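You operate a simulated robot arm through the tools that you are given. There is no shell and no other tool. Be economical: measure what you need, move in short steps, check, and stop when the job is done.

The job below is to be done with a simulated robot arm. You get a single attempt, and the scene is never put back.

TASK
Oil the red pin's tip and seat it in the setting block.
Fine: oil first, from the tin; lid back on; switch the gauge on and leave it on. The other pins stay dry in the rack.

The check looks at the end state, three seconds after you hand in, the way a careful person would. Anything else that was tipped, shoved, dropped, spilled or broken makes it a failure. Lids that push on must go on centred and level and be pressed home; caps that screw on are set level and turned clockwise until they are tight.

THE ROBOT
A 6-joint arm with a two-finger parallel gripper, fixed in place. Base frame: the origin is at the foot of the arm, x ahead of it, y to its left, z up; the work surface is at about z = 850. Units: mm, rad, N and s.
With the tool pointing down near the work surface it reaches from about 260 to 680 mm from the base axis. Its first joint turns from -1.152 to 1.152 rad. Payload 2.9 kg.
The TCP is the grasp point between the finger pads, 30 mm short of the fingertips. In the tool frame z runs along the fingers and y along their closing line. The gripper opens to 110 mm. The fingers are 20 mm wide and 10 mm thick; the gripper's body (48 by 112 mm) begins 55 mm behind the TCP.
Orientation is told as [roll, pitch, yaw] about the base's x, y, z axes, in that order, counted from this pose: with the fingers straight down and closing along the base's y, the tool's x points along the base's -x, its y along +y and its z along -z.

THE INTERFACE
- The arm moves only by the tool play_rows. Its argument "series" is a list of rows, each a list of 2 entries, a list of its own where there are three numbers: the shift along the base's x, y, z in cm, then the turn, a rotation vector about the base's x, y, z in rad. In form: [[[x, y, z], [wx, wy, wz]], ...]. A call has 1 to 10 rows; each row shifts and turns the commanded pose from where the row before left it. "grip" is the finger opening in cm, from 0 to 11, set as the call begins (left out, the last holds). Rows are played at 5 a second. More than 50 mm and 0.15 rad between two rows, or a gripper value outside its range, and nothing of the call is played. Where a pose cannot be reached the arm comes as near as it can. A force on the tool above 90 N (or 10 N above the force at the start of the call, whichever is more), or a blocked arm, ends the call early, and 0.2 s more pass. The fingers move at their own pace (about 108 mm/s each) and stop on an object; they squeeze with about 22 N. The grip force told is the motor's: it shows also when the fingers shut on nothing. Time passes only in rows, and 0.2 s behind the last, so rows that do not move let the fingers close. It gives the time, the measured TCP pose, the force on the tool (base axes), the opening and the grip force at its end, in the units of the frame above (readings bear some noise), with the torque about the TCP (base axes, N m) and any sound that the robot's microphone picked up.
- Cameras (640 x 400 px; columns grow to the right, rows downward): "scene" is fixed at [86.1, 444.5, 1377.8]; the picture's right is [-0.63, -0.78, 0.00], its down [-0.48, 0.39, -0.79] and it looks along [0.61, -0.49, -0.62] (base axes); focal length 312 px, centre (320, 200). "wrist" rides on the gripper at [72, 17, -103] in the tool frame; the picture's right is [-0.23, 0.97, 0.00], its down [-0.76, -0.18, -0.62] and it looks along [-0.61, -0.14, 0.78] (tool axes); focal length 222 px, centre (320, 200). There is no depth. A picture from a camera that has moved, and an enlarged one, comes with that camera's place and axes in the base frame and with its lens.
- get_image(camera): a new picture of that camera. The clock stands still meanwhile.
- close_up(camera, box): a new picture of the part [left, top, right, bottom] of that camera's present view, enlarged. The clock stands still meanwhile.
- job_done(): hands the job in; it is judged then, once.

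Work in short steps. Places have to be worked out from the pictures, the camera data and where the tool is seen: move nearer, look again, correct. Check each grasp and each placing, and mend what went wrong. You have 120 turns and 68 pictures in all, those below and enlarged ones among them. Open the gripper and draw the arm clear of the work before you hand the job in, unless the task says otherwise; then end with one line.

The tools are called after "Call:" as name(argument=value, ...) on one line, values as JSON. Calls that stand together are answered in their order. play_rows: Moves the arm, as the interface text tells. Its arguments: {"type":"object","properties":{"series":{"type":"array"},"grip":{"type":"number"}},"required":["series"]} The other tools are called the same way: get_image (camera) takes a picture; close_up (camera, box) takes an enlarged picture of a part of a camera's view; job_done () hands the job in.

At the start:

```text
t: 0.0
ee_pos: [407.1, -187.9, 1150.8]
tool_rot: [0.0, 0.002, 0.0]
ft_force: [-0.5, -0.4, -0.2]
ft_torque: [-0.01, -0.01, 0.0]
width: 109.9
grasp_force: 0.0
```

scene: 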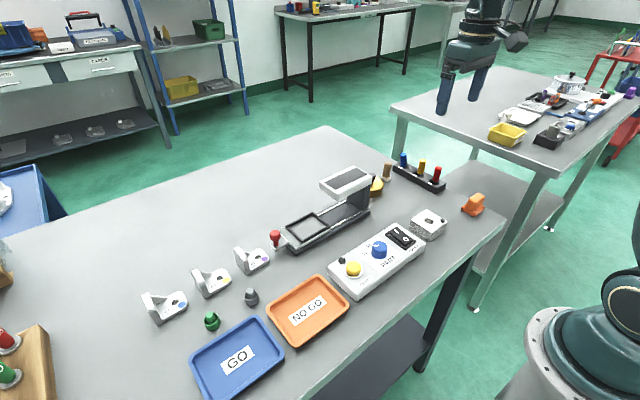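
wrist: 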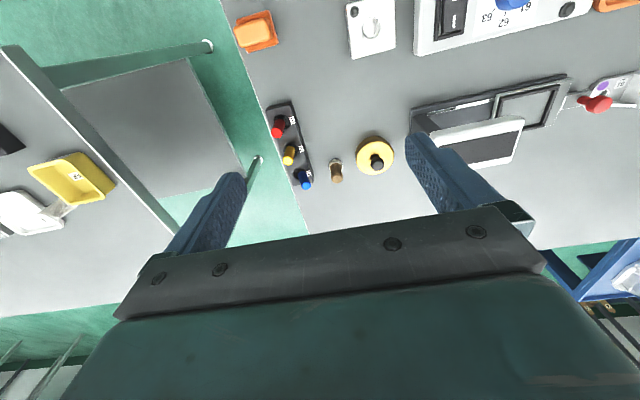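

I'll start with enlarged views of the pins, tin, block and gauge from both cameras.

Call:
close_up(camera="scene", box=[310, 140, 500, 260])

Call:
close_up(camera="wrist", box=[220, 0, 420, 200])

Call:
close_up(camera="scene", box=[310, 210, 450, 300])

```text
3.33 times, centred on (405, 200) of scene
camera zoom: at [86.1, 444.5, 1377.8], right [-0.63, -0.78, 0.0], down [-0.48, 0.39, -0.79], along [0.61, -0.49, -0.62], focal length 1040 px, centre (37, 200)
```

zoom: 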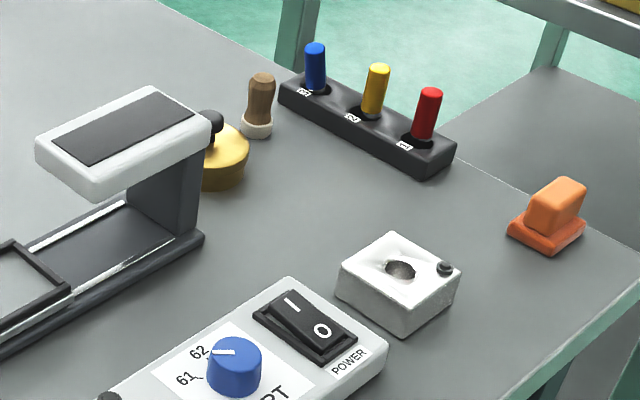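

```text
2.00 times, centred on (320, 100) of wrist
camera zoom: at [335.7, -170.8, 1253.4], right [0.23, 0.97, 0.0], down [0.76, -0.18, 0.62], along [0.61, -0.14, -0.78], focal length 444 px, centre (320, 400)
```

zoom: 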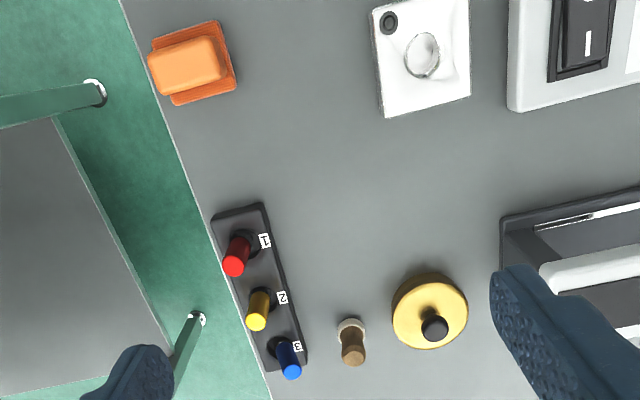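

```text
4.44 times, centred on (380, 255) of scene
camera zoom: at [86.1, 444.5, 1377.8], right [-0.63, -0.78, 0.0], down [-0.48, 0.39, -0.79], along [0.61, -0.49, -0.62], focal length 1387 px, centre (53, -44)
```

zoom: 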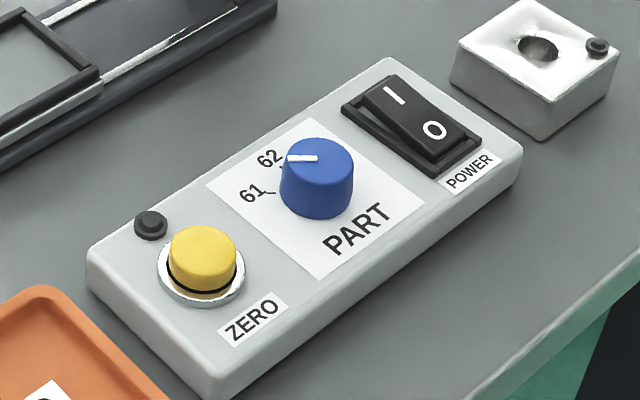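

The gold tin is at about (537,-110), the red pin at (442,-258), the block hole at (354,-103) and the rocker near (351,5). I'm moving over the tin for a closer look.

Call:
play_rows(series=[[[2, 2, -2.5], [0, 0, 0]], [[2, 2, -2.5], [0, 0, 0]], [[2, 2, -3], [0, 0, 0]], [[1.3, 1.6, -3], [0, 0, 0]], [[0, 0, 0], [0, 0, 0]]])

Call:
get_image(camera="wrist")

```text
t: 1.2
ee_pos: [481.6, -110.3, 1039.5]
tool_rot: [0.001, -0.001, 0.0]
ft_force: [0.3, 0.6, 0.1]
ft_torque: [-0.01, 0.03, 0.02]
width: 110.0
grasp_force: 0.0
```

```text
62 pictures are left
camera wrist: at [410.0, -93.0, 1143.3], right [0.23, 0.97, 0.0], down [0.76, -0.18, 0.62], along [0.61, -0.14, -0.78], focal length 222 px, centre (320, 200)
```

wrist: 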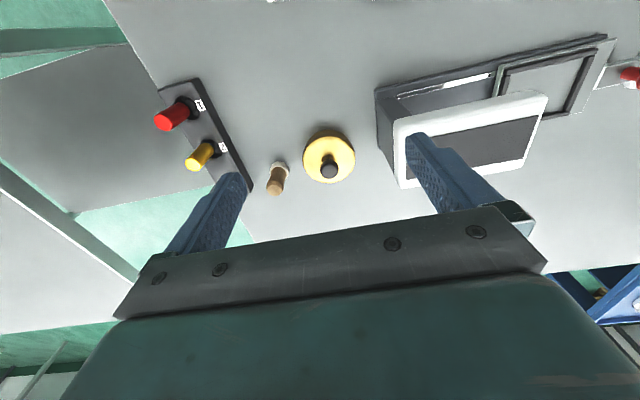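

The tin reads near (548,-112). Closer views will show its lid type, its neighbours and its height.

Call:
close_up(camera="wrist", box=[240, 110, 400, 210])

Call:
close_up(camera="scene", box=[350, 150, 414, 200])

```text
4.00 times, centred on (320, 160) of wrist
camera zoom: at [410.0, -93.0, 1143.3], right [0.23, 0.97, 0.0], down [0.76, -0.18, 0.62], along [0.61, -0.14, -0.78], focal length 888 px, centre (320, 360)
```

zoom: 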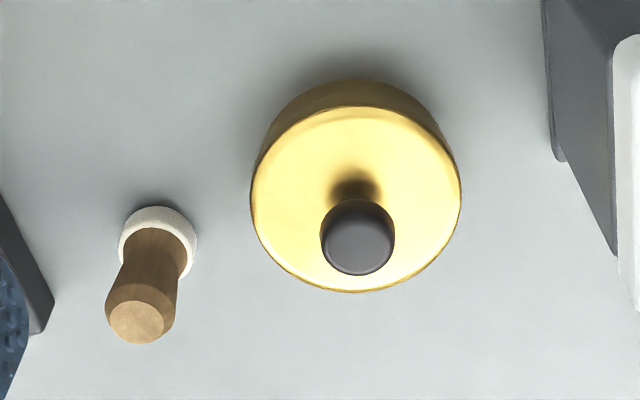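

```text
8.00 times, centred on (382, 175) of scene
camera zoom: at [86.1, 444.5, 1377.8], right [-0.63, -0.78, 0.0], down [-0.48, 0.39, -0.79], along [0.61, -0.49, -0.62], focal length 2496 px, centre (-176, 400)
```

zoom: 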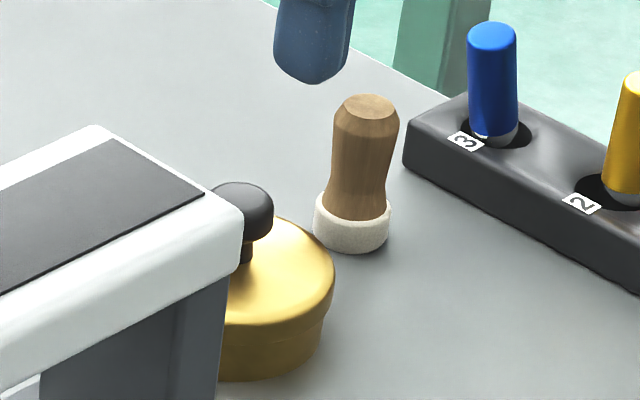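

The lid looks like a push-on type with a knob about 22 mm wide. I'll narrow the fingers to 5 cm and move closer above it to measure by parallax.

Call:
play_rows(series=[[[2, 0, -2], [0, 0, 0]], [[2, 0, -2.5], [0, 0, 0]], [[1.8, -0.2, -2.5], [0, 0, 0]], [[0, 0, 0], [0, 0, 0]]], grip=5)

Call:
get_image(camera="wrist")

Call:
close_up(camera="scene", box=[340, 110, 436, 200])

```text
t: 2.2
ee_pos: [537.6, -114.4, 970.1]
tool_rot: [0.0, 0.002, 0.0]
ft_force: [0.6, -0.6, 0.7]
ft_torque: [0.0, -0.01, 0.01]
width: 50.2
grasp_force: 0.0
```

```text
59 pictures are left
camera wrist: at [465.7, -96.6, 1072.9], right [0.23, 0.97, 0.0], down [0.76, -0.18, 0.62], along [0.61, -0.14, -0.78], focal length 222 px, centre (320, 200)
```

wrist: 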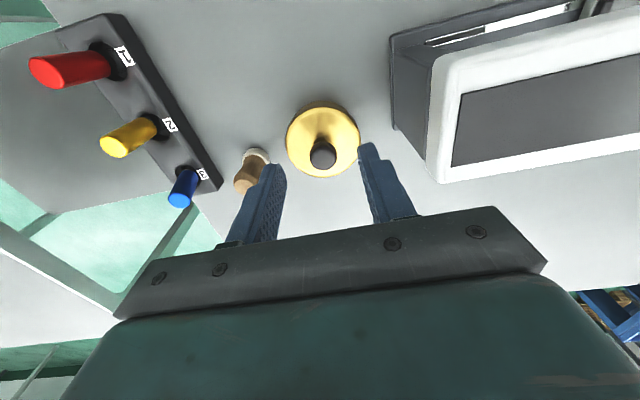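

```text
4.44 times, centred on (388, 155) of scene
camera zoom: at [86.1, 444.5, 1377.8], right [-0.63, -0.78, 0.0], down [-0.48, 0.39, -0.79], along [0.61, -0.49, -0.62], focal length 1387 px, centre (18, 400)
```

zoom: 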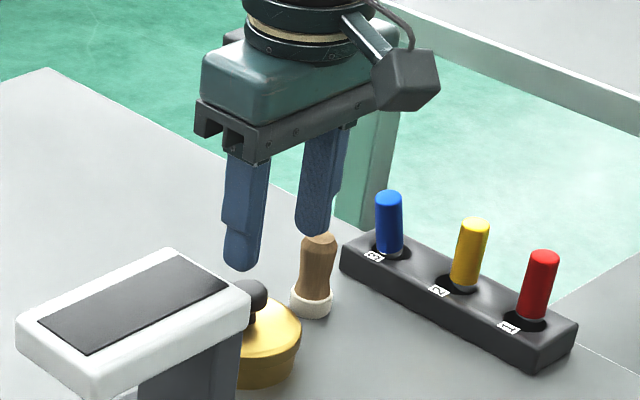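

The knob-top rays from four views meet at about (552,-114,902), with the lid top near z 877. I'm moving above it and descending partway.

Call:
play_rows(series=[[[1.4, 0, -1], [0, 0, 0]], [[0, 0, -2], [0, 0, 0]], [[0, 0, 0], [0, 0, 0]]])

Call:
close_up(camera="wrist", box=[220, 90, 420, 215])

Call:
close_up(camera="scene", box=[350, 140, 430, 190])

```text
t: 3.0
ee_pos: [552.2, -112.4, 940.4]
tool_rot: [0.0, 0.0, 0.002]
ft_force: [0.5, 0.2, 0.2]
ft_torque: [-0.01, 0.01, 0.0]
width: 50.1
grasp_force: 0.1
```

```text
3.20 times, centred on (320, 152) of wrist
camera zoom: at [480.3, -95.6, 1043.4], right [0.23, 0.97, 0.0], down [0.76, -0.18, 0.62], along [0.61, -0.14, -0.78], focal length 711 px, centre (320, 352)
```

zoom: 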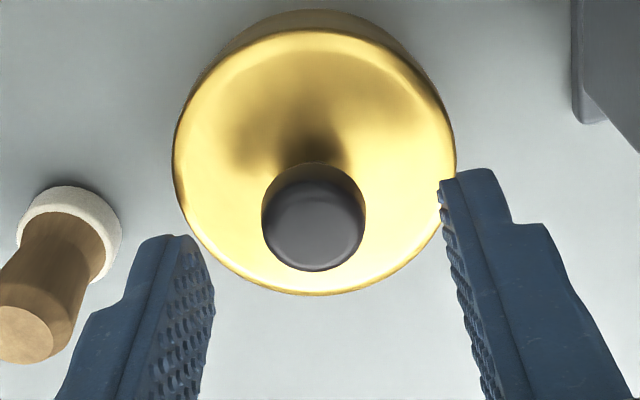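

```text
8.00 times, centred on (390, 165) of scene
camera zoom: at [86.1, 444.5, 1377.8], right [-0.63, -0.78, 0.0], down [-0.48, 0.39, -0.79], along [0.61, -0.49, -0.62], focal length 2496 px, centre (-240, 480)
```

zoom: 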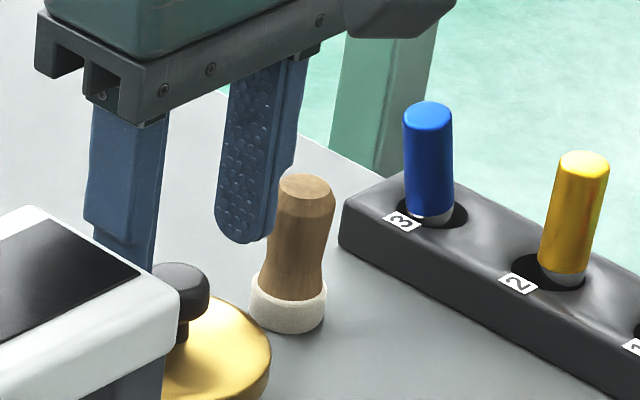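

The knob top is now at about (556,-114). I'll adjust slightly, drop to TCP z 912 and close on the knob.

Call:
play_rows(series=[[[0.3, -0.1, -1.0], [0, 0, 0]], [[0, 0, -1.0], [0, 0, 0]], [[0, 0, -0.8], [0, 0, 0]], [[0, 0, 0], [0, 0, 0]]])

Call:
play_rows(series=[[[0, 0, 0], [0, 0, 0]], [[0, 0, 0], [0, 0, 0]], [[0, 0, 0], [0, 0, 0]]], grip=1.5)

Call:
close_up(camera="wrist", box=[220, 90, 420, 215])

```text
t: 4.0
ee_pos: [555.4, -114.0, 912.6]
tool_rot: [-0.001, 0.001, 0.0]
ft_force: [0.4, 0.5, 0.0]
ft_torque: [-0.02, 0.01, 0.01]
width: 50.0
grasp_force: 0.1
```

```text
t: 4.8
ee_pos: [554.7, -113.5, 912.6]
tool_rot: [-0.001, 0.001, 0.0]
ft_force: [-0.1, 0.3, -0.1]
ft_torque: [-0.03, 0.0, -0.05]
width: 23.6
grasp_force: 22.1
heard: snap
```

```text
3.20 times, centred on (320, 152) of wrist
camera zoom: at [482.9, -97.2, 1015.4], right [0.23, 0.97, 0.0], down [0.76, -0.18, 0.62], along [0.61, -0.14, -0.78], focal length 711 px, centre (320, 352)
```

zoom: 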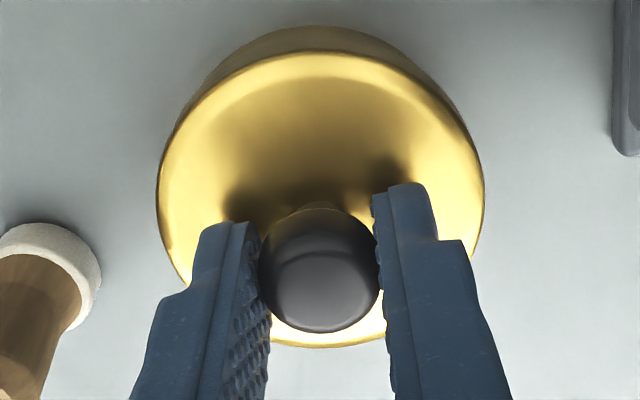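

The knob is gripped at 23.6 mm. I'll lift slowly and watch the force.

Call:
play_rows(series=[[[0, 0, 0.3], [0, 0, 0]], [[0, 0, 0.4], [0, 0, 0]], [[0, 0, 0.8], [0, 0, 0]], [[0, 0, 1.0], [0, 0, 0]], [[0, 0, 0], [0, 0, 0]]])

Call:
get_image(camera="wrist")

```text
t: 6.0
ee_pos: [555.3, -114.9, 938.1]
tool_rot: [-0.001, 0.0, -0.001]
ft_force: [0.7, 0.4, 0.5]
ft_torque: [0.05, -0.02, 0.01]
width: 23.6
grasp_force: 21.7
```

```text
54 pictures are left
camera wrist: at [483.7, -97.9, 1040.2], right [0.23, 0.97, 0.0], down [0.76, -0.18, 0.62], along [0.61, -0.14, -0.78], focal length 222 px, centre (320, 200)
```

wrist: 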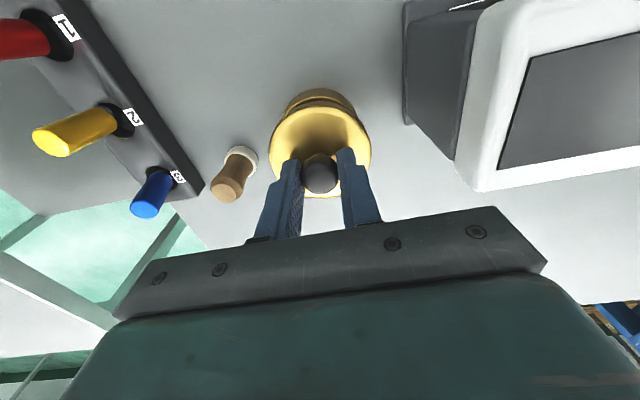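

The lid is off, having been gripped at commanded TCP (555.1,-114.9,912.8). I'll carry it to the free area around (450,-155).

Call:
play_rows(series=[[[0, 0, 2.2], [0, 0, 0]], [[-2.5, -1, 0], [0, 0, 0]], [[-3, -1, 0], [0, 0, 0]], [[-3, -1, 0], [0, 0, 0]], [[-2, -1, 0], [0, 0, 0]], [[0, 0, -2], [0, 0, 0]], [[0, 0, -2], [0, 0, 0]], [[0, 0, 0], [0, 0, 0]]])

Call:
get_image(camera="wrist")

Call:
close_up(camera="scene", box=[340, 130, 500, 230])

```text
t: 7.8
ee_pos: [451.0, -155.0, 918.0]
tool_rot: [0.0, 0.0, 0.0]
ft_force: [0.5, 0.2, -0.4]
ft_torque: [0.0, -0.01, 0.01]
width: 23.5
grasp_force: 21.7
```

```text
53 pictures are left
camera wrist: at [378.7, -138.9, 1021.6], right [0.23, 0.97, 0.0], down [0.76, -0.18, 0.62], along [0.61, -0.14, -0.78], focal length 222 px, centre (320, 200)
```

wrist: 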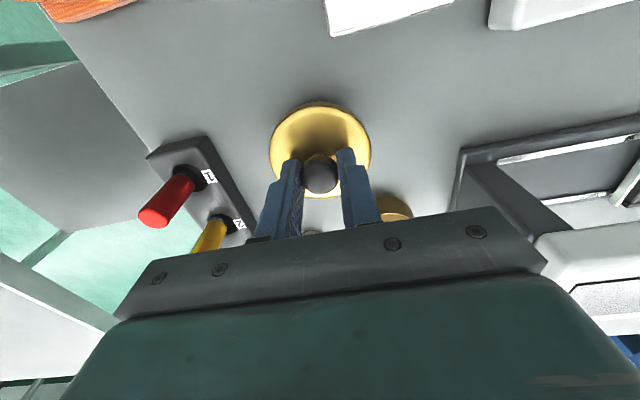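

```text
4.00 times, centred on (420, 180) of scene
camera zoom: at [86.1, 444.5, 1377.8], right [-0.63, -0.78, 0.0], down [-0.48, 0.39, -0.79], along [0.61, -0.49, -0.62], focal length 1248 px, centre (-80, 280)
```

zoom: 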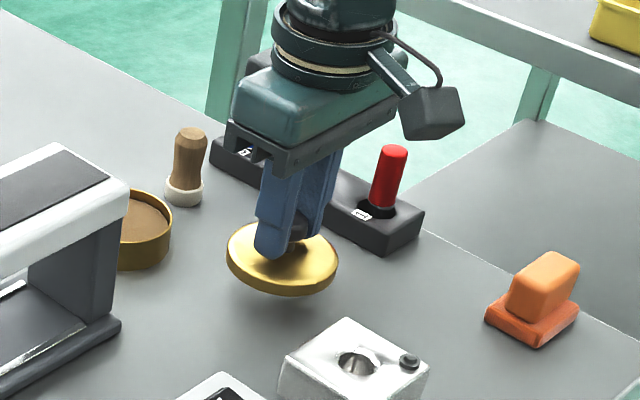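

The tin is open and the spot below the lid is clear. I'll lower it until it touches, expected near TCP z 895.

Call:
play_rows(series=[[[0, 0, -0.8], [0, 0, 0]], [[0, 0, -0.7], [0, 0, 0]], [[0, 0, -0.3], [0, 0, 0]], [[0, 0, 0], [0, 0, 0]]])

Call:
close_up(camera="scene", box=[385, 170, 449, 210])

```text
t: 8.8
ee_pos: [450.8, -155.7, 902.1]
tool_rot: [-0.001, 0.001, 0.0]
ft_force: [-0.1, 0.1, -0.2]
ft_torque: [0.0, 0.04, -0.01]
width: 23.8
grasp_force: 21.8
```

```text
10.00 times, centred on (417, 190) of scene
camera zoom: at [86.1, 444.5, 1377.8], right [-0.63, -0.78, 0.0], down [-0.48, 0.39, -0.79], along [0.61, -0.49, -0.62], focal length 3120 px, centre (-650, 300)
```

zoom: 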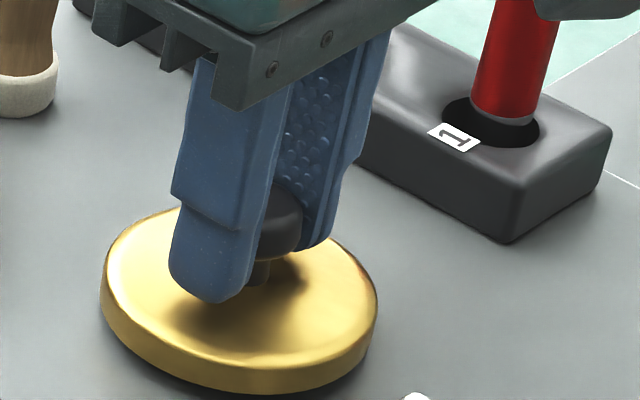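

Still a little above the table and there's no contact force, so I'll lower in small steps.

Call:
play_rows(series=[[[0, 0, -0.2], [0, 0, 0]], [[0, 0, -0.2], [0, 0, 0]], [[0, 0, 0], [0, 0, 0]]])

Call:
play_rows(series=[[[0, 0, -0.2], [0, 0, 0]], [[0, 0, 0], [0, 0, 0]]])

```text
t: 9.6
ee_pos: [450.4, -155.5, 896.7]
tool_rot: [-0.001, -0.001, -0.001]
ft_force: [0.7, 0.5, -0.7]
ft_torque: [0.03, -0.01, 0.03]
width: 23.7
grasp_force: 21.9
```

```text
t: 10.2
ee_pos: [450.1, -155.0, 894.2]
tool_rot: [0.001, 0.0, 0.001]
ft_force: [0.0, -0.9, -0.5]
ft_torque: [0.02, -0.05, -0.02]
width: 23.8
grasp_force: 22.4
```

Call:
play_rows(series=[[[0, 0, -0.15], [0, 0, 0]], [[0, 0, 0], [0, 0, 0]]])

Call:
play_rows(series=[[[0, 0, -0.15], [0, 0, 0]], [[0, 0, 0], [0, 0, 0]]])

Call:
close_up(camera="scene", box=[385, 175, 449, 215])

```text
t: 10.8
ee_pos: [450.6, -155.6, 893.0]
tool_rot: [0.001, 0.0, 0.0]
ft_force: [-0.3, -0.5, -0.2]
ft_torque: [0.02, 0.0, 0.0]
width: 23.7
grasp_force: 21.8
```

```text
t: 11.4
ee_pos: [451.3, -155.6, 890.6]
tool_rot: [0.0, -0.001, 0.002]
ft_force: [0.1, -0.1, -0.4]
ft_torque: [0.01, 0.04, 0.01]
width: 23.7
grasp_force: 22.4
```

```text
10.00 times, centred on (417, 195) of scene
camera zoom: at [86.1, 444.5, 1377.8], right [-0.63, -0.78, 0.0], down [-0.48, 0.39, -0.79], along [0.61, -0.49, -0.62], focal length 3120 px, centre (-650, 250)
```

zoom: 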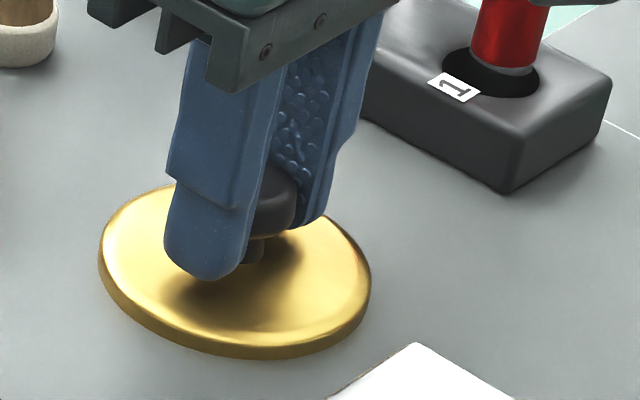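

No force yet, so I'll keep lowering by about a millimetre at a time.

Call:
play_rows(series=[[[0, 0, -0.1], [0, 0, 0]], [[0, 0, 0], [0, 0, 0]]])

Call:
play_rows(series=[[[0, 0, -0.1], [0, 0, 0]], [[0, 0, 0], [0, 0, 0]]])

Call:
close_up(camera="scene", box=[385, 175, 449, 215])

```text
t: 12.0
ee_pos: [450.5, -155.7, 890.0]
tool_rot: [-0.001, -0.002, -0.001]
ft_force: [0.1, 1.7, -0.6]
ft_torque: [0.01, 0.02, -0.01]
width: 23.5
grasp_force: 22.5
```

```text
t: 12.6
ee_pos: [448.6, -155.0, 891.0]
tool_rot: [0.0, 0.001, 0.0]
ft_force: [-0.5, 0.3, -0.4]
ft_torque: [0.02, 0.0, -0.02]
width: 23.5
grasp_force: 22.3
```

```text
10.00 times, centred on (417, 195) of scene
camera zoom: at [86.1, 444.5, 1377.8], right [-0.63, -0.78, 0.0], down [-0.48, 0.39, -0.79], along [0.61, -0.49, -0.62], focal length 3120 px, centre (-650, 250)
```

zoom: 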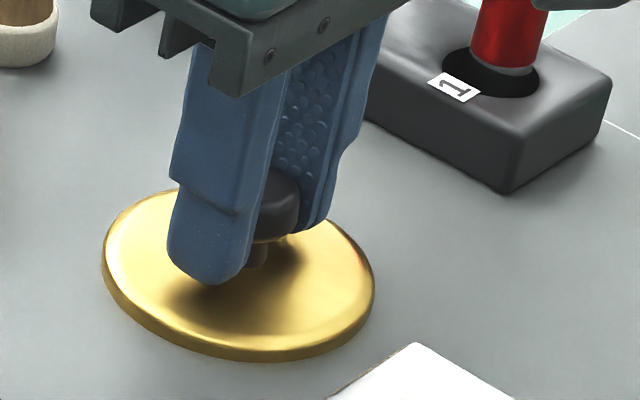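

Call:
play_rows(series=[[[0, 0, -0.15], [0, 0, 0]], [[0, 0, 0], [0, 0, 0]]])

Call:
play_rows(series=[[[0, 0, -0.15], [0, 0, 0]], [[0, 0, 0], [0, 0, 0]]])

```text
t: 13.2
ee_pos: [450.8, -154.7, 889.3]
tool_rot: [-0.002, 0.0, 0.002]
ft_force: [-0.3, 0.4, -0.5]
ft_torque: [-0.02, 0.02, 0.01]
width: 23.5
grasp_force: 22.0
```

```text
t: 13.8
ee_pos: [450.5, -155.7, 887.5]
tool_rot: [0.001, -0.001, -0.001]
ft_force: [-0.8, 1.2, 3.2]
ft_torque: [0.02, 0.02, 0.0]
width: 23.7
grasp_force: 22.1
```

Contact shows at z about 887.8 with 3 N up, so the lid is resting. I'll release it and rise.

Call:
play_rows(series=[[[0, 0, 0], [0, 0, 0]], [[0, 0, 0], [0, 0, 0]], [[0, 0, 3], [0, 0, 0]], [[0, 0, 4], [0, 0, 0]], [[0, 0, 4], [0, 0, 0]]], grip=5)

Call:
get_image(camera="wrist")

Call:
close_up(camera="scene", box=[360, 140, 488, 220])

```text
t: 15.0
ee_pos: [447.3, -157.9, 995.6]
tool_rot: [0.001, -0.001, 0.0]
ft_force: [0.0, 0.3, 0.0]
ft_torque: [0.01, -0.01, -0.02]
width: 50.0
grasp_force: 0.0
```

```text
48 pictures are left
camera wrist: at [376.3, -140.5, 1098.6], right [0.23, 0.97, 0.0], down [0.76, -0.18, 0.62], along [0.61, -0.14, -0.78], focal length 222 px, centre (320, 200)
```

wrist: 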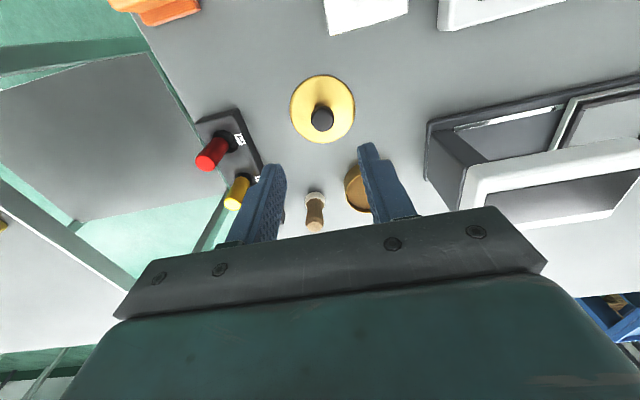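

```text
5.00 times, centred on (424, 180) of scene
camera zoom: at [86.1, 444.5, 1377.8], right [-0.63, -0.78, 0.0], down [-0.48, 0.39, -0.79], along [0.61, -0.49, -0.62], focal length 1560 px, centre (-200, 300)
```

zoom: 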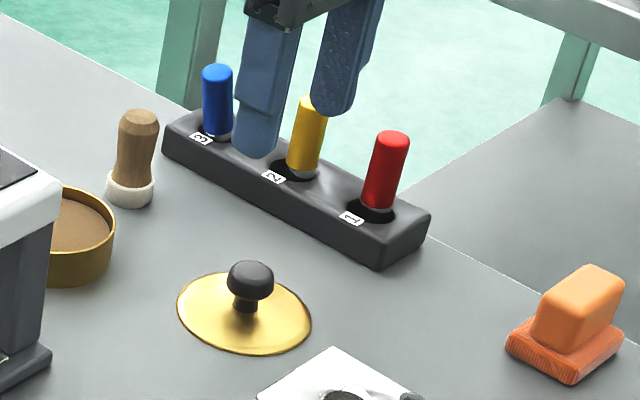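

The lid lies flat on the bench. The red pin top triangulates to about (445,-256,920), so I'll move over it and look.

Call:
play_rows(series=[[[0, -3.5, 0], [0, 0, 0]], [[-0.3, -3.5, 0], [0, 0, 0]], [[-0.3, -3.2, -1], [0, 0, 0]], [[0, 0, -1.5], [0, 0, 0]], [[0, 0, 0], [0, 0, 0]]])

Call:
get_image(camera="wrist")

Call:
close_up(camera="scene", box=[390, 120, 486, 200])

```text
t: 16.2
ee_pos: [442.2, -258.9, 971.2]
tool_rot: [-0.001, -0.001, 0.001]
ft_force: [0.3, 0.0, -0.3]
ft_torque: [0.01, 0.04, 0.02]
width: 50.1
grasp_force: 0.0
```

```text
46 pictures are left
camera wrist: at [370.7, -240.6, 1073.3], right [0.23, 0.97, 0.0], down [0.76, -0.18, 0.62], along [0.61, -0.14, -0.78], focal length 222 px, centre (320, 200)
```

wrist: 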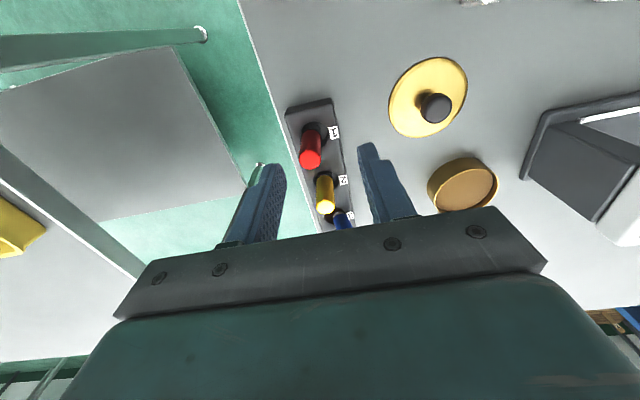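

```text
5.00 times, centred on (438, 160) of scene
camera zoom: at [86.1, 444.5, 1377.8], right [-0.63, -0.78, 0.0], down [-0.48, 0.39, -0.79], along [0.61, -0.49, -0.62], focal length 1560 px, centre (-270, 400)
```

zoom: 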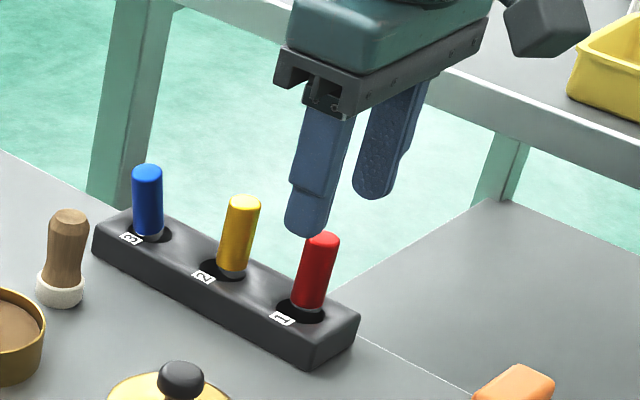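

Call:
close_up(camera="wrist", box=[250, 90, 410, 240])

Call:
close_up(camera="scene", box=[420, 155, 468, 195])

```text
2.67 times, centred on (330, 165) of wrist
camera zoom: at [370.7, -240.6, 1073.3], right [0.23, 0.97, 0.0], down [0.76, -0.18, 0.62], along [0.61, -0.14, -0.78], focal length 592 px, centre (293, 293)
```

zoom: 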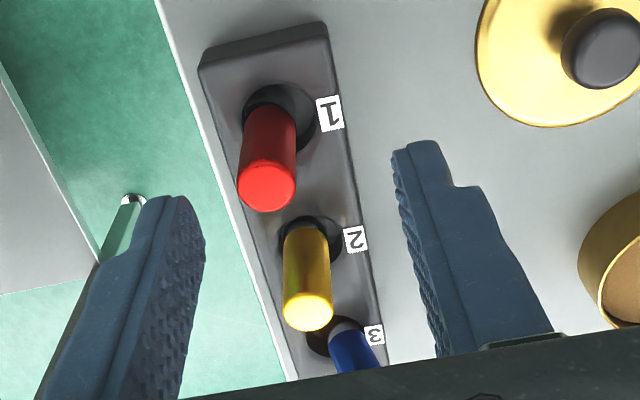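

```text
10.00 times, centred on (444, 175) of scene
camera zoom: at [86.1, 444.5, 1377.8], right [-0.63, -0.78, 0.0], down [-0.48, 0.39, -0.79], along [0.61, -0.49, -0.62], focal length 3120 px, centre (-920, 450)
```

zoom: 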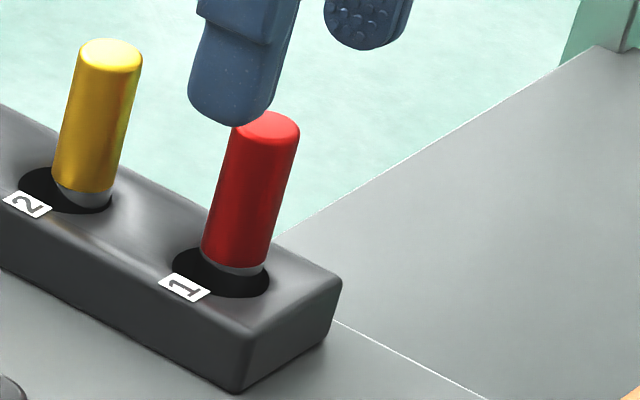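

The red pin stands vertical at about (449.5,-266), its handle spanning z 874–916. I'll align and lower partway to check.

Call:
play_rows(series=[[[0.5, -0.9, -1], [0, 0, 0]], [[0, 0, -1.3], [0, 0, 0]], [[0, 0, -1.0], [0, 0, 0]], [[0, 0, 0], [0, 0, 0]]])

Call:
close_up(camera="wrist", box=[250, 90, 410, 240])

```text
t: 17.2
ee_pos: [448.8, -267.6, 938.5]
tool_rot: [0.002, -0.001, 0.0]
ft_force: [-0.4, 0.1, -0.3]
ft_torque: [0.01, 0.02, 0.02]
width: 50.1
grasp_force: 0.1
```

```text
2.67 times, centred on (330, 165) of wrist
camera zoom: at [377.6, -249.6, 1041.5], right [0.23, 0.97, 0.0], down [0.76, -0.18, 0.62], along [0.61, -0.14, -0.78], focal length 592 px, centre (293, 293)
```

zoom: 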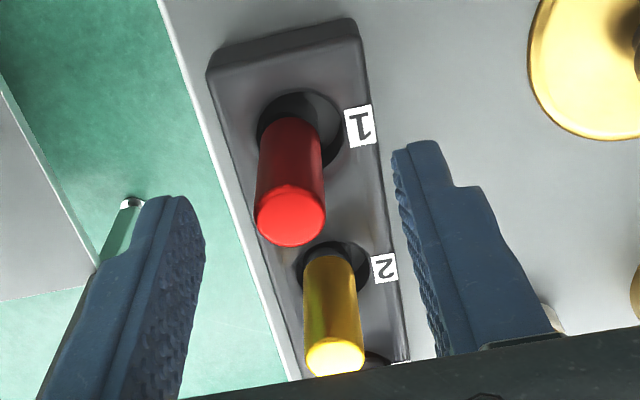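

It's aligned within about 1–2 mm. I'll lower to TCP z about 908 and close.

Call:
play_rows(series=[[[0.1, -0.1, -1], [0, 0, 0]], [[0, 0, -1.2], [0, 0, 0]], [[0, 0, -1.0], [0, 0, 0]], [[0, 0, 0], [0, 0, 0]]])

Call:
play_rows(series=[[[0, 0, 0], [0, 0, 0]], [[0, 0, 0], [0, 0, 0]], [[0, 0, 0], [0, 0, 0]]], grip=1)

Call:
close_up(camera="scene", box=[410, 145, 474, 195])

```text
t: 18.2
ee_pos: [452.5, -267.1, 906.9]
tool_rot: [-0.001, -0.001, -0.001]
ft_force: [-0.2, 0.5, 0.1]
ft_torque: [-0.02, -0.02, -0.01]
width: 50.0
grasp_force: 0.1
```

```text
t: 19.0
ee_pos: [451.8, -267.3, 906.7]
tool_rot: [0.0, 0.0, 0.0]
ft_force: [1.0, -0.2, -0.1]
ft_torque: [0.02, -0.02, 0.0]
width: 17.0
grasp_force: 21.4
```

```text
8.00 times, centred on (442, 170) of scene
camera zoom: at [86.1, 444.5, 1377.8], right [-0.63, -0.78, 0.0], down [-0.48, 0.39, -0.79], along [0.61, -0.49, -0.62], focal length 2496 px, centre (-656, 440)
```

zoom: 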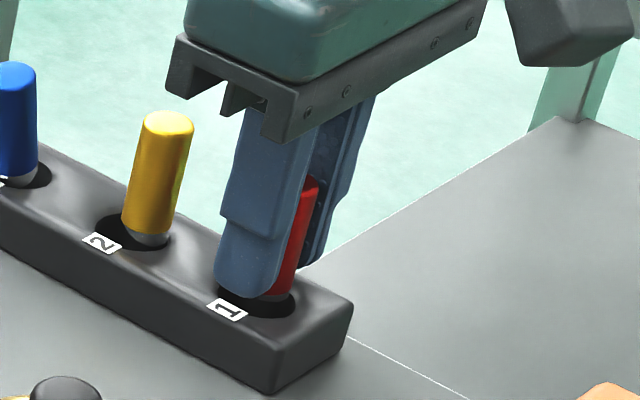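

The pin is gripped at 17.0 mm. I'll lift straight up.

Call:
play_rows(series=[[[0, 0, 0.5], [0, 0, 0]], [[0, 0, 1], [0, 0, 0]], [[0, 0, 1.5], [0, 0, 0]], [[0, 0, 2], [0, 0, 0]], [[0, 0, 2], [0, 0, 0]], [[0, 0, 0], [0, 0, 0]]])

Call:
close_up(camera="scene", box=[400, 110, 496, 190])

Call:
get_image(camera="wrist")

```text
t: 20.4
ee_pos: [449.8, -267.0, 977.2]
tool_rot: [0.001, -0.001, -0.001]
ft_force: [0.3, -0.1, -1.2]
ft_torque: [0.03, 0.01, 0.0]
width: 16.7
grasp_force: 22.0
```

```text
5.00 times, centred on (448, 150) of scene
camera zoom: at [86.1, 444.5, 1377.8], right [-0.63, -0.78, 0.0], down [-0.48, 0.39, -0.79], along [0.61, -0.49, -0.62], focal length 1560 px, centre (-320, 450)
```

zoom: 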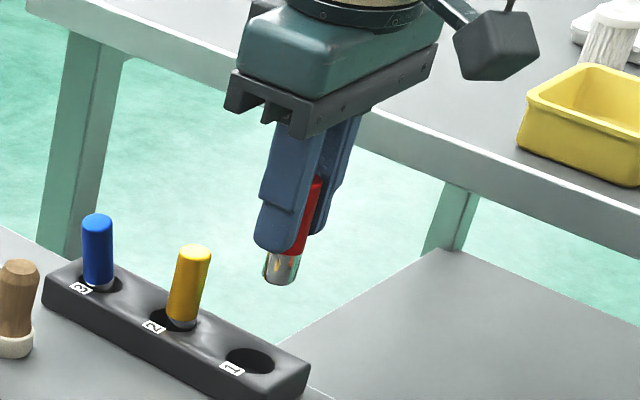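

```text
39 pictures are left
camera wrist: at [378.8, -249.8, 1080.7], right [0.23, 0.97, 0.0], down [0.76, -0.18, 0.62], along [0.61, -0.14, -0.78], focal length 222 px, centre (320, 200)
```

wrist: 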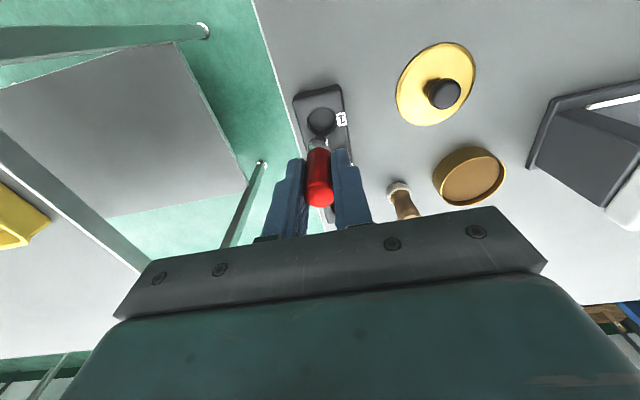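

Call:
close_up(camera="scene", box=[425, 135, 473, 170])

Call:
close_up(camera="wrist", box=[270, 120, 370, 220])

```text
11.43 times, centred on (449, 152) of scene
camera zoom: at [86.1, 444.5, 1377.8], right [-0.63, -0.78, 0.0], down [-0.48, 0.39, -0.79], along [0.61, -0.49, -0.62], focal length 3566 px, centre (-1154, 743)
```

zoom: 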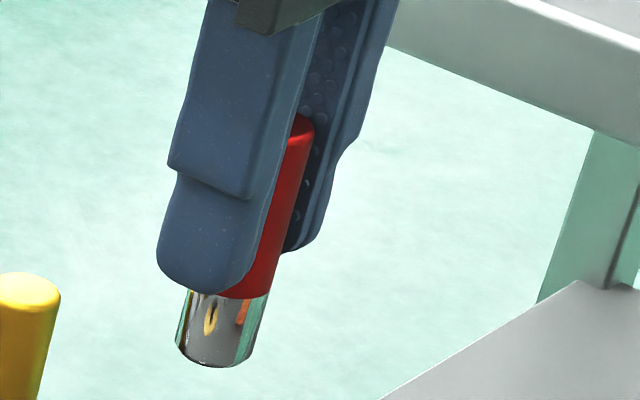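

```text
4.00 times, centred on (320, 170) of wrist
camera zoom: at [378.8, -249.8, 1080.7], right [0.23, 0.97, 0.0], down [0.76, -0.18, 0.62], along [0.61, -0.14, -0.78], focal length 888 px, centre (320, 320)
```

zoom: 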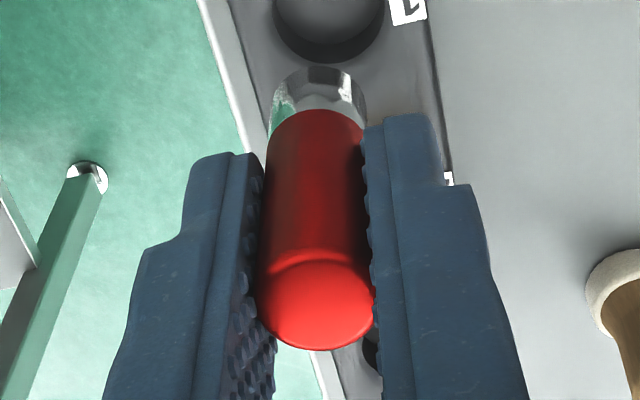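

The pin hangs vertical, its tip about 57 mm below the TCP. I'll carry it over the open tin, high over everything in between.

Call:
play_rows(series=[[[0, 0, 1.2], [0, 0, 0]], [[2.1, 3.0, 0], [0, 0, 0]], [[2.1, 3.0, 0], [0, 0, 0]], [[2.1, 3.0, 0], [0, 0, 0]], [[2.1, 3.1, 0], [0, 0, 0]], [[2.1, 3.1, 0], [0, 0, 0]], [[0, 0, 0], [0, 0, 0]]])

Call:
get_image(camera="wrist")

Call:
close_up(camera="scene", box=[350, 120, 430, 200])

```text
t: 22.0
ee_pos: [558.1, -114.7, 988.6]
tool_rot: [0.001, 0.0, 0.0]
ft_force: [-0.2, 0.0, 0.5]
ft_torque: [-0.01, 0.0, 0.0]
width: 17.0
grasp_force: 21.8
```

```text
36 pictures are left
camera wrist: at [485.9, -96.6, 1092.0], right [0.23, 0.97, 0.0], down [0.76, -0.18, 0.62], along [0.61, -0.14, -0.78], focal length 222 px, centre (320, 200)
```

wrist: 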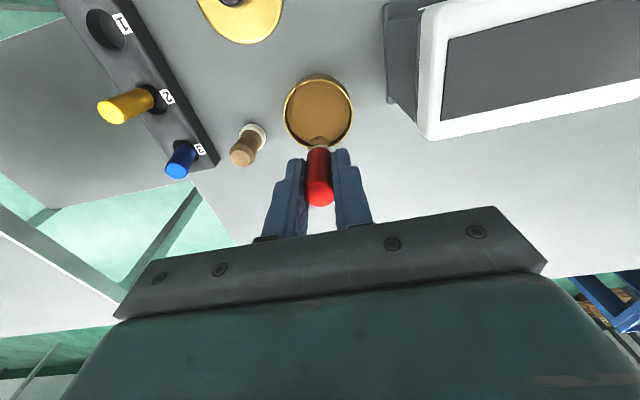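

```text
5.00 times, centred on (390, 160) of scene
camera zoom: at [86.1, 444.5, 1377.8], right [-0.63, -0.78, 0.0], down [-0.48, 0.39, -0.79], along [0.61, -0.49, -0.62], focal length 1560 px, centre (-30, 400)
```

zoom: 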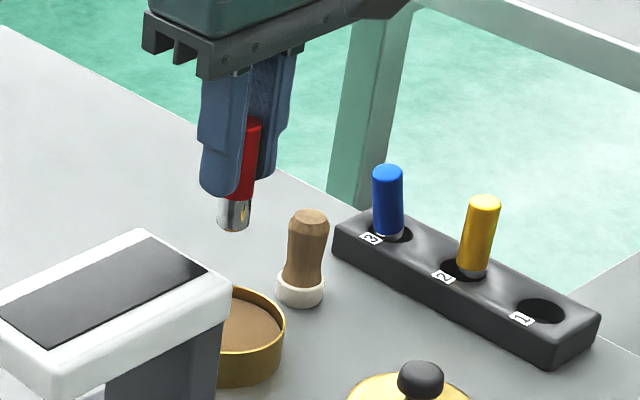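

The tin's centre is near (551,-114), under the tip. I'll lower until the tip is about at rim height and check.

Call:
play_rows(series=[[[-0.3, 0, -1.5], [0, 0, 0]], [[0, 0, -2], [0, 0, 0]], [[0, 0, -1.5], [0, 0, 0]], [[0, 0, 0], [0, 0, 0]]])

Call:
close_up(camera="wrist", box=[240, 80, 400, 210])

Call:
close_up(camera="scene", box=[360, 150, 424, 200])

```text
t: 23.0
ee_pos: [555.3, -112.4, 938.6]
tool_rot: [0.002, -0.001, 0.001]
ft_force: [0.6, -0.1, 0.1]
ft_torque: [-0.01, 0.0, -0.01]
width: 17.0
grasp_force: 22.2
```

```text
3.08 times, centred on (320, 145) of wrist
camera zoom: at [482.6, -95.5, 1042.0], right [0.23, 0.97, 0.0], down [0.76, -0.18, 0.62], along [0.61, -0.14, -0.78], focal length 684 px, centre (320, 369)
```

zoom: 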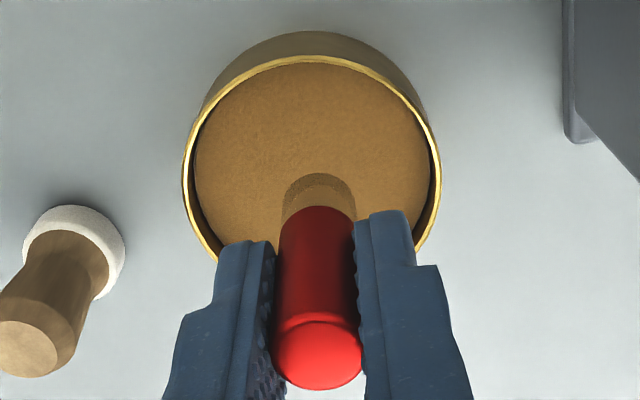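

```text
8.00 times, centred on (392, 175) of scene
camera zoom: at [86.1, 444.5, 1377.8], right [-0.63, -0.78, 0.0], down [-0.48, 0.39, -0.79], along [0.61, -0.49, -0.62], focal length 2496 px, centre (-256, 400)
```

zoom: 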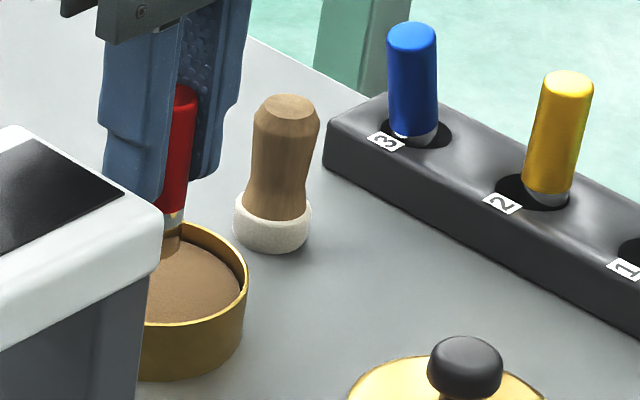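

The tin holds an oil pad just below the rim. I'll press the tip on gently, stepping down and watching the force.

Call:
play_rows(series=[[[0, 0, -0.5], [0, 0, 0]], [[0, 0, -0.3], [0, 0, 0]], [[0, 0, 0], [0, 0, 0]]])

Call:
play_rows(series=[[[0, 0, -0.3], [0, 0, 0]], [[0, 0, 0], [0, 0, 0]]])

Call:
close_up(camera="scene", box=[360, 150, 424, 200])

```text
t: 23.8
ee_pos: [552.7, -112.9, 929.9]
tool_rot: [0.001, 0.0, 0.002]
ft_force: [0.5, 0.5, 0.2]
ft_torque: [0.05, -0.01, 0.02]
width: 17.0
grasp_force: 21.8
```

```text
t: 24.4
ee_pos: [553.7, -114.5, 928.8]
tool_rot: [-0.002, -0.002, 0.0]
ft_force: [0.3, -0.1, -1.0]
ft_torque: [0.02, 0.02, -0.05]
width: 17.1
grasp_force: 22.1
```

```text
8.00 times, centred on (392, 175) of scene
camera zoom: at [86.1, 444.5, 1377.8], right [-0.63, -0.78, 0.0], down [-0.48, 0.39, -0.79], along [0.61, -0.49, -0.62], focal length 2496 px, centre (-256, 400)
```

zoom: 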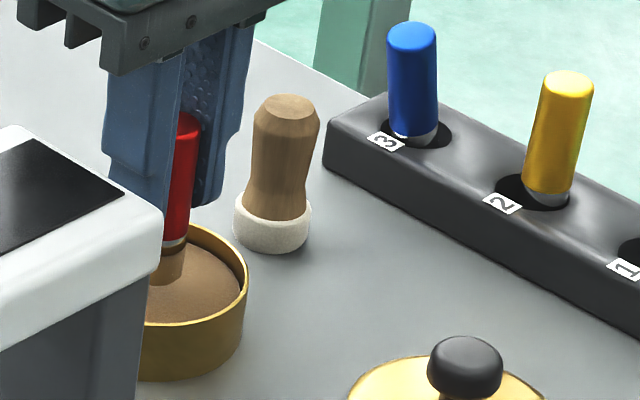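

Call:
play_rows(series=[[[0, 0, -0.2], [0, 0, 0]], [[0, 0, 0], [0, 0, 0]]])

Call:
play_rows(series=[[[0, 0, -0.2], [0, 0, 0]], [[0, 0, 0], [0, 0, 0]]])

Call:
play_rows(series=[[[0, 0, -0.2], [0, 0, 0]], [[0, 0, 0], [0, 0, 0]]])

```text
t: 25.0
ee_pos: [551.9, -115.2, 926.6]
tool_rot: [-0.001, 0.001, -0.001]
ft_force: [-0.5, -0.4, -0.3]
ft_torque: [-0.02, 0.0, -0.03]
width: 16.8
grasp_force: 22.1
```

```text
t: 25.6
ee_pos: [552.1, -114.4, 924.9]
tool_rot: [0.001, 0.0, 0.0]
ft_force: [-0.5, 0.0, -0.8]
ft_torque: [0.0, 0.03, 0.01]
width: 17.0
grasp_force: 21.8
```

```text
t: 26.2
ee_pos: [551.6, -114.7, 922.1]
tool_rot: [-0.001, 0.0, 0.001]
ft_force: [0.4, -0.8, -0.8]
ft_torque: [-0.01, 0.0, 0.01]
width: 17.0
grasp_force: 22.5
```

Call:
close_up(camera="wrist", box=[240, 80, 400, 210])

Call:
close_up(camera="scene", box=[366, 165, 398, 190])

```text
3.08 times, centred on (320, 145) of wrist
camera zoom: at [479.7, -97.6, 1025.9], right [0.23, 0.97, 0.0], down [0.76, -0.18, 0.62], along [0.61, -0.14, -0.78], focal length 684 px, centre (320, 369)
```

zoom: 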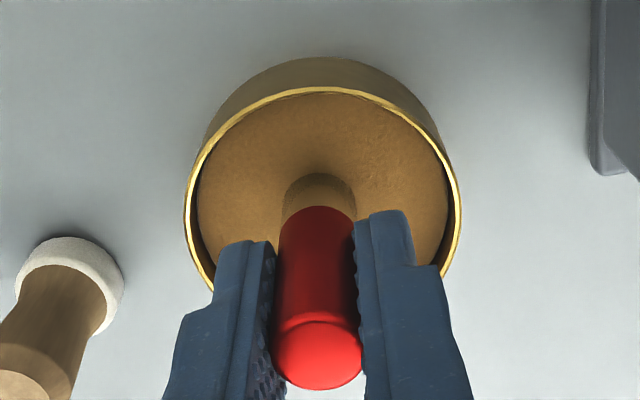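

```text
16.00 times, centred on (382, 178) of scene
camera zoom: at [86.1, 444.5, 1377.8], right [-0.63, -0.78, 0.0], down [-0.48, 0.39, -0.79], along [0.61, -0.49, -0.62], focal length 4992 px, centre (-672, 560)
```

zoom: 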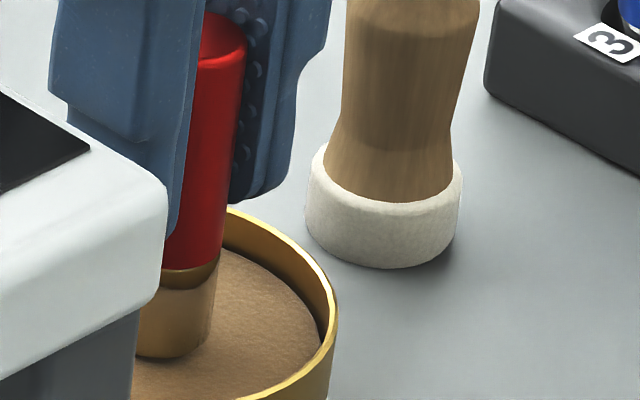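

The tip looks about to touch the pad. I'll continue in small steps.

Call:
play_rows(series=[[[0, 0, -0.15], [0, 0, 0]], [[0, 0, 0], [0, 0, 0]]])

Call:
play_rows(series=[[[0, 0, -0.15], [0, 0, 0]], [[0, 0, 0], [0, 0, 0]]])

Call:
play_rows(series=[[[0, 0, -0.15], [0, 0, 0]], [[0, 0, 0], [0, 0, 0]]])

```text
t: 26.8
ee_pos: [552.1, -112.3, 922.0]
tool_rot: [0.001, 0.001, 0.002]
ft_force: [0.6, -0.9, 0.5]
ft_torque: [-0.02, -0.01, 0.0]
width: 16.9
grasp_force: 22.3
```

```text
t: 27.4
ee_pos: [552.5, -114.7, 921.0]
tool_rot: [-0.001, -0.003, 0.003]
ft_force: [-4.4, 3.8, 16.8]
ft_torque: [0.18, 0.23, -0.04]
width: 16.9
grasp_force: 22.1
```

```text
t: 28.0
ee_pos: [552.8, -114.3, 918.3]
tool_rot: [-0.001, -0.004, 0.001]
ft_force: [0.9, 2.4, 20.2]
ft_torque: [0.13, -0.03, 0.0]
width: 17.1
grasp_force: 22.4
```

The tip is pressed into the pad at about 20 N. I'll lift slowly and inspect it.

Call:
play_rows(series=[[[0, 0, 0], [0, 0, 0]], [[0, 0, 0], [0, 0, 0]], [[0, 0, 0.3], [0, 0, 0]], [[0, 0, 0.7], [0, 0, 0]], [[0, 0, 1.5], [0, 0, 0]], [[0, 0, 2], [0, 0, 0]], [[0, 0, 2], [0, 0, 0]], [[0, 0, 0], [0, 0, 0]]])

Call:
close_up(camera="scene", box=[365, 145, 413, 185])

Call:
close_up(camera="wrist", box=[240, 80, 400, 210])

```text
t: 29.8
ee_pos: [552.2, -117.6, 983.2]
tool_rot: [0.0, 0.0, 0.002]
ft_force: [-0.8, 0.5, 0.0]
ft_torque: [0.04, 0.01, 0.0]
width: 17.0
grasp_force: 22.0
```

```text
10.00 times, centred on (389, 165) of scene
camera zoom: at [86.1, 444.5, 1377.8], right [-0.63, -0.78, 0.0], down [-0.48, 0.39, -0.79], along [0.61, -0.49, -0.62], focal length 3120 px, centre (-370, 550)
```

zoom: 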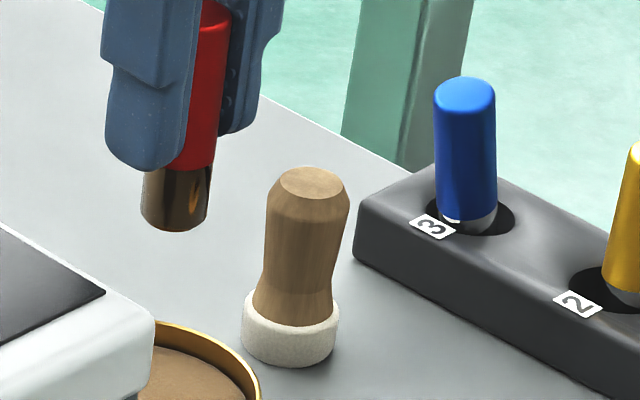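

```text
3.08 times, centred on (320, 145) of wrist
camera zoom: at [481.2, -99.0, 1085.4], right [0.23, 0.97, 0.0], down [0.76, -0.18, 0.62], along [0.61, -0.14, -0.78], focal length 684 px, centre (320, 369)
```

zoom: 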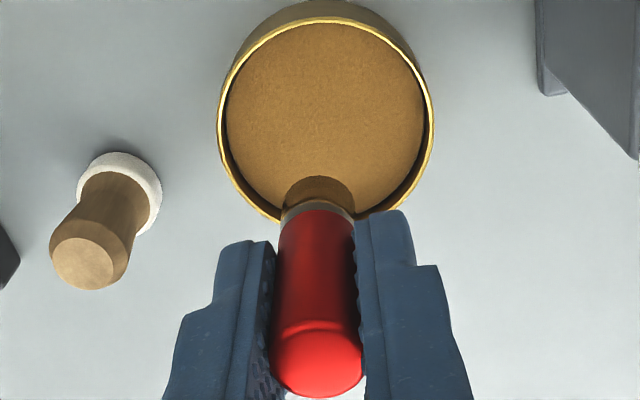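

The metal tip now shows an oil film. I'll carry the pin to the setting block and look at its hole.

Call:
play_rows(series=[[[-4, 0, 0], [0, 0, 0]], [[-4, 0, 0], [0, 0, 0]], [[-4, 0.4, 0], [0, 0, 0]], [[-4, 0.4, 0], [0, 0, 0]], [[-3.8, 0.4, 0], [0, 0, 0]], [[0, 0, 0], [0, 0, 0]]])

Call:
get_image(camera="wrist")

Call:
close_up(camera="scene", box=[380, 160, 476, 250])

```text
t: 31.2
ee_pos: [355.7, -99.1, 982.8]
tool_rot: [-0.002, -0.001, -0.001]
ft_force: [-0.2, 0.4, -0.3]
ft_torque: [0.0, 0.02, -0.01]
width: 16.8
grasp_force: 21.8
```

```text
27 pictures are left
camera wrist: at [283.4, -82.6, 1084.6], right [0.23, 0.97, 0.0], down [0.76, -0.18, 0.62], along [0.61, -0.14, -0.78], focal length 222 px, centre (320, 200)
```

wrist: 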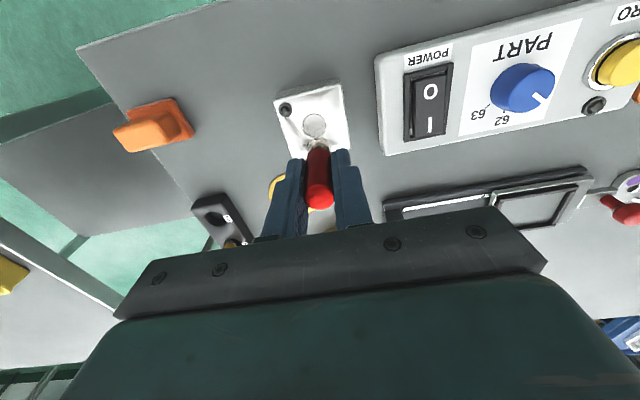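

```text
4.44 times, centred on (428, 205) of scene
camera zoom: at [86.1, 444.5, 1377.8], right [-0.63, -0.78, 0.0], down [-0.48, 0.39, -0.79], along [0.61, -0.49, -0.62], focal length 1387 px, centre (-160, 178)
```

zoom: 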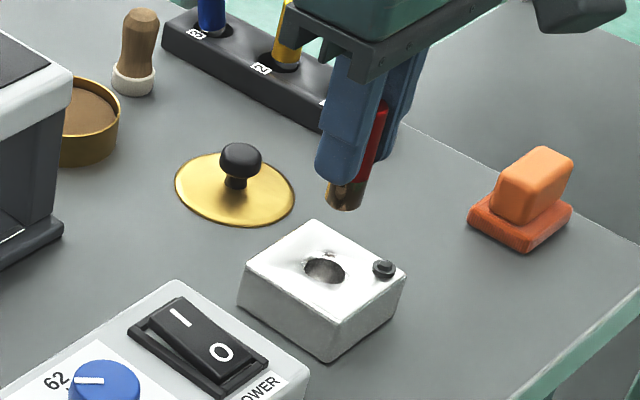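

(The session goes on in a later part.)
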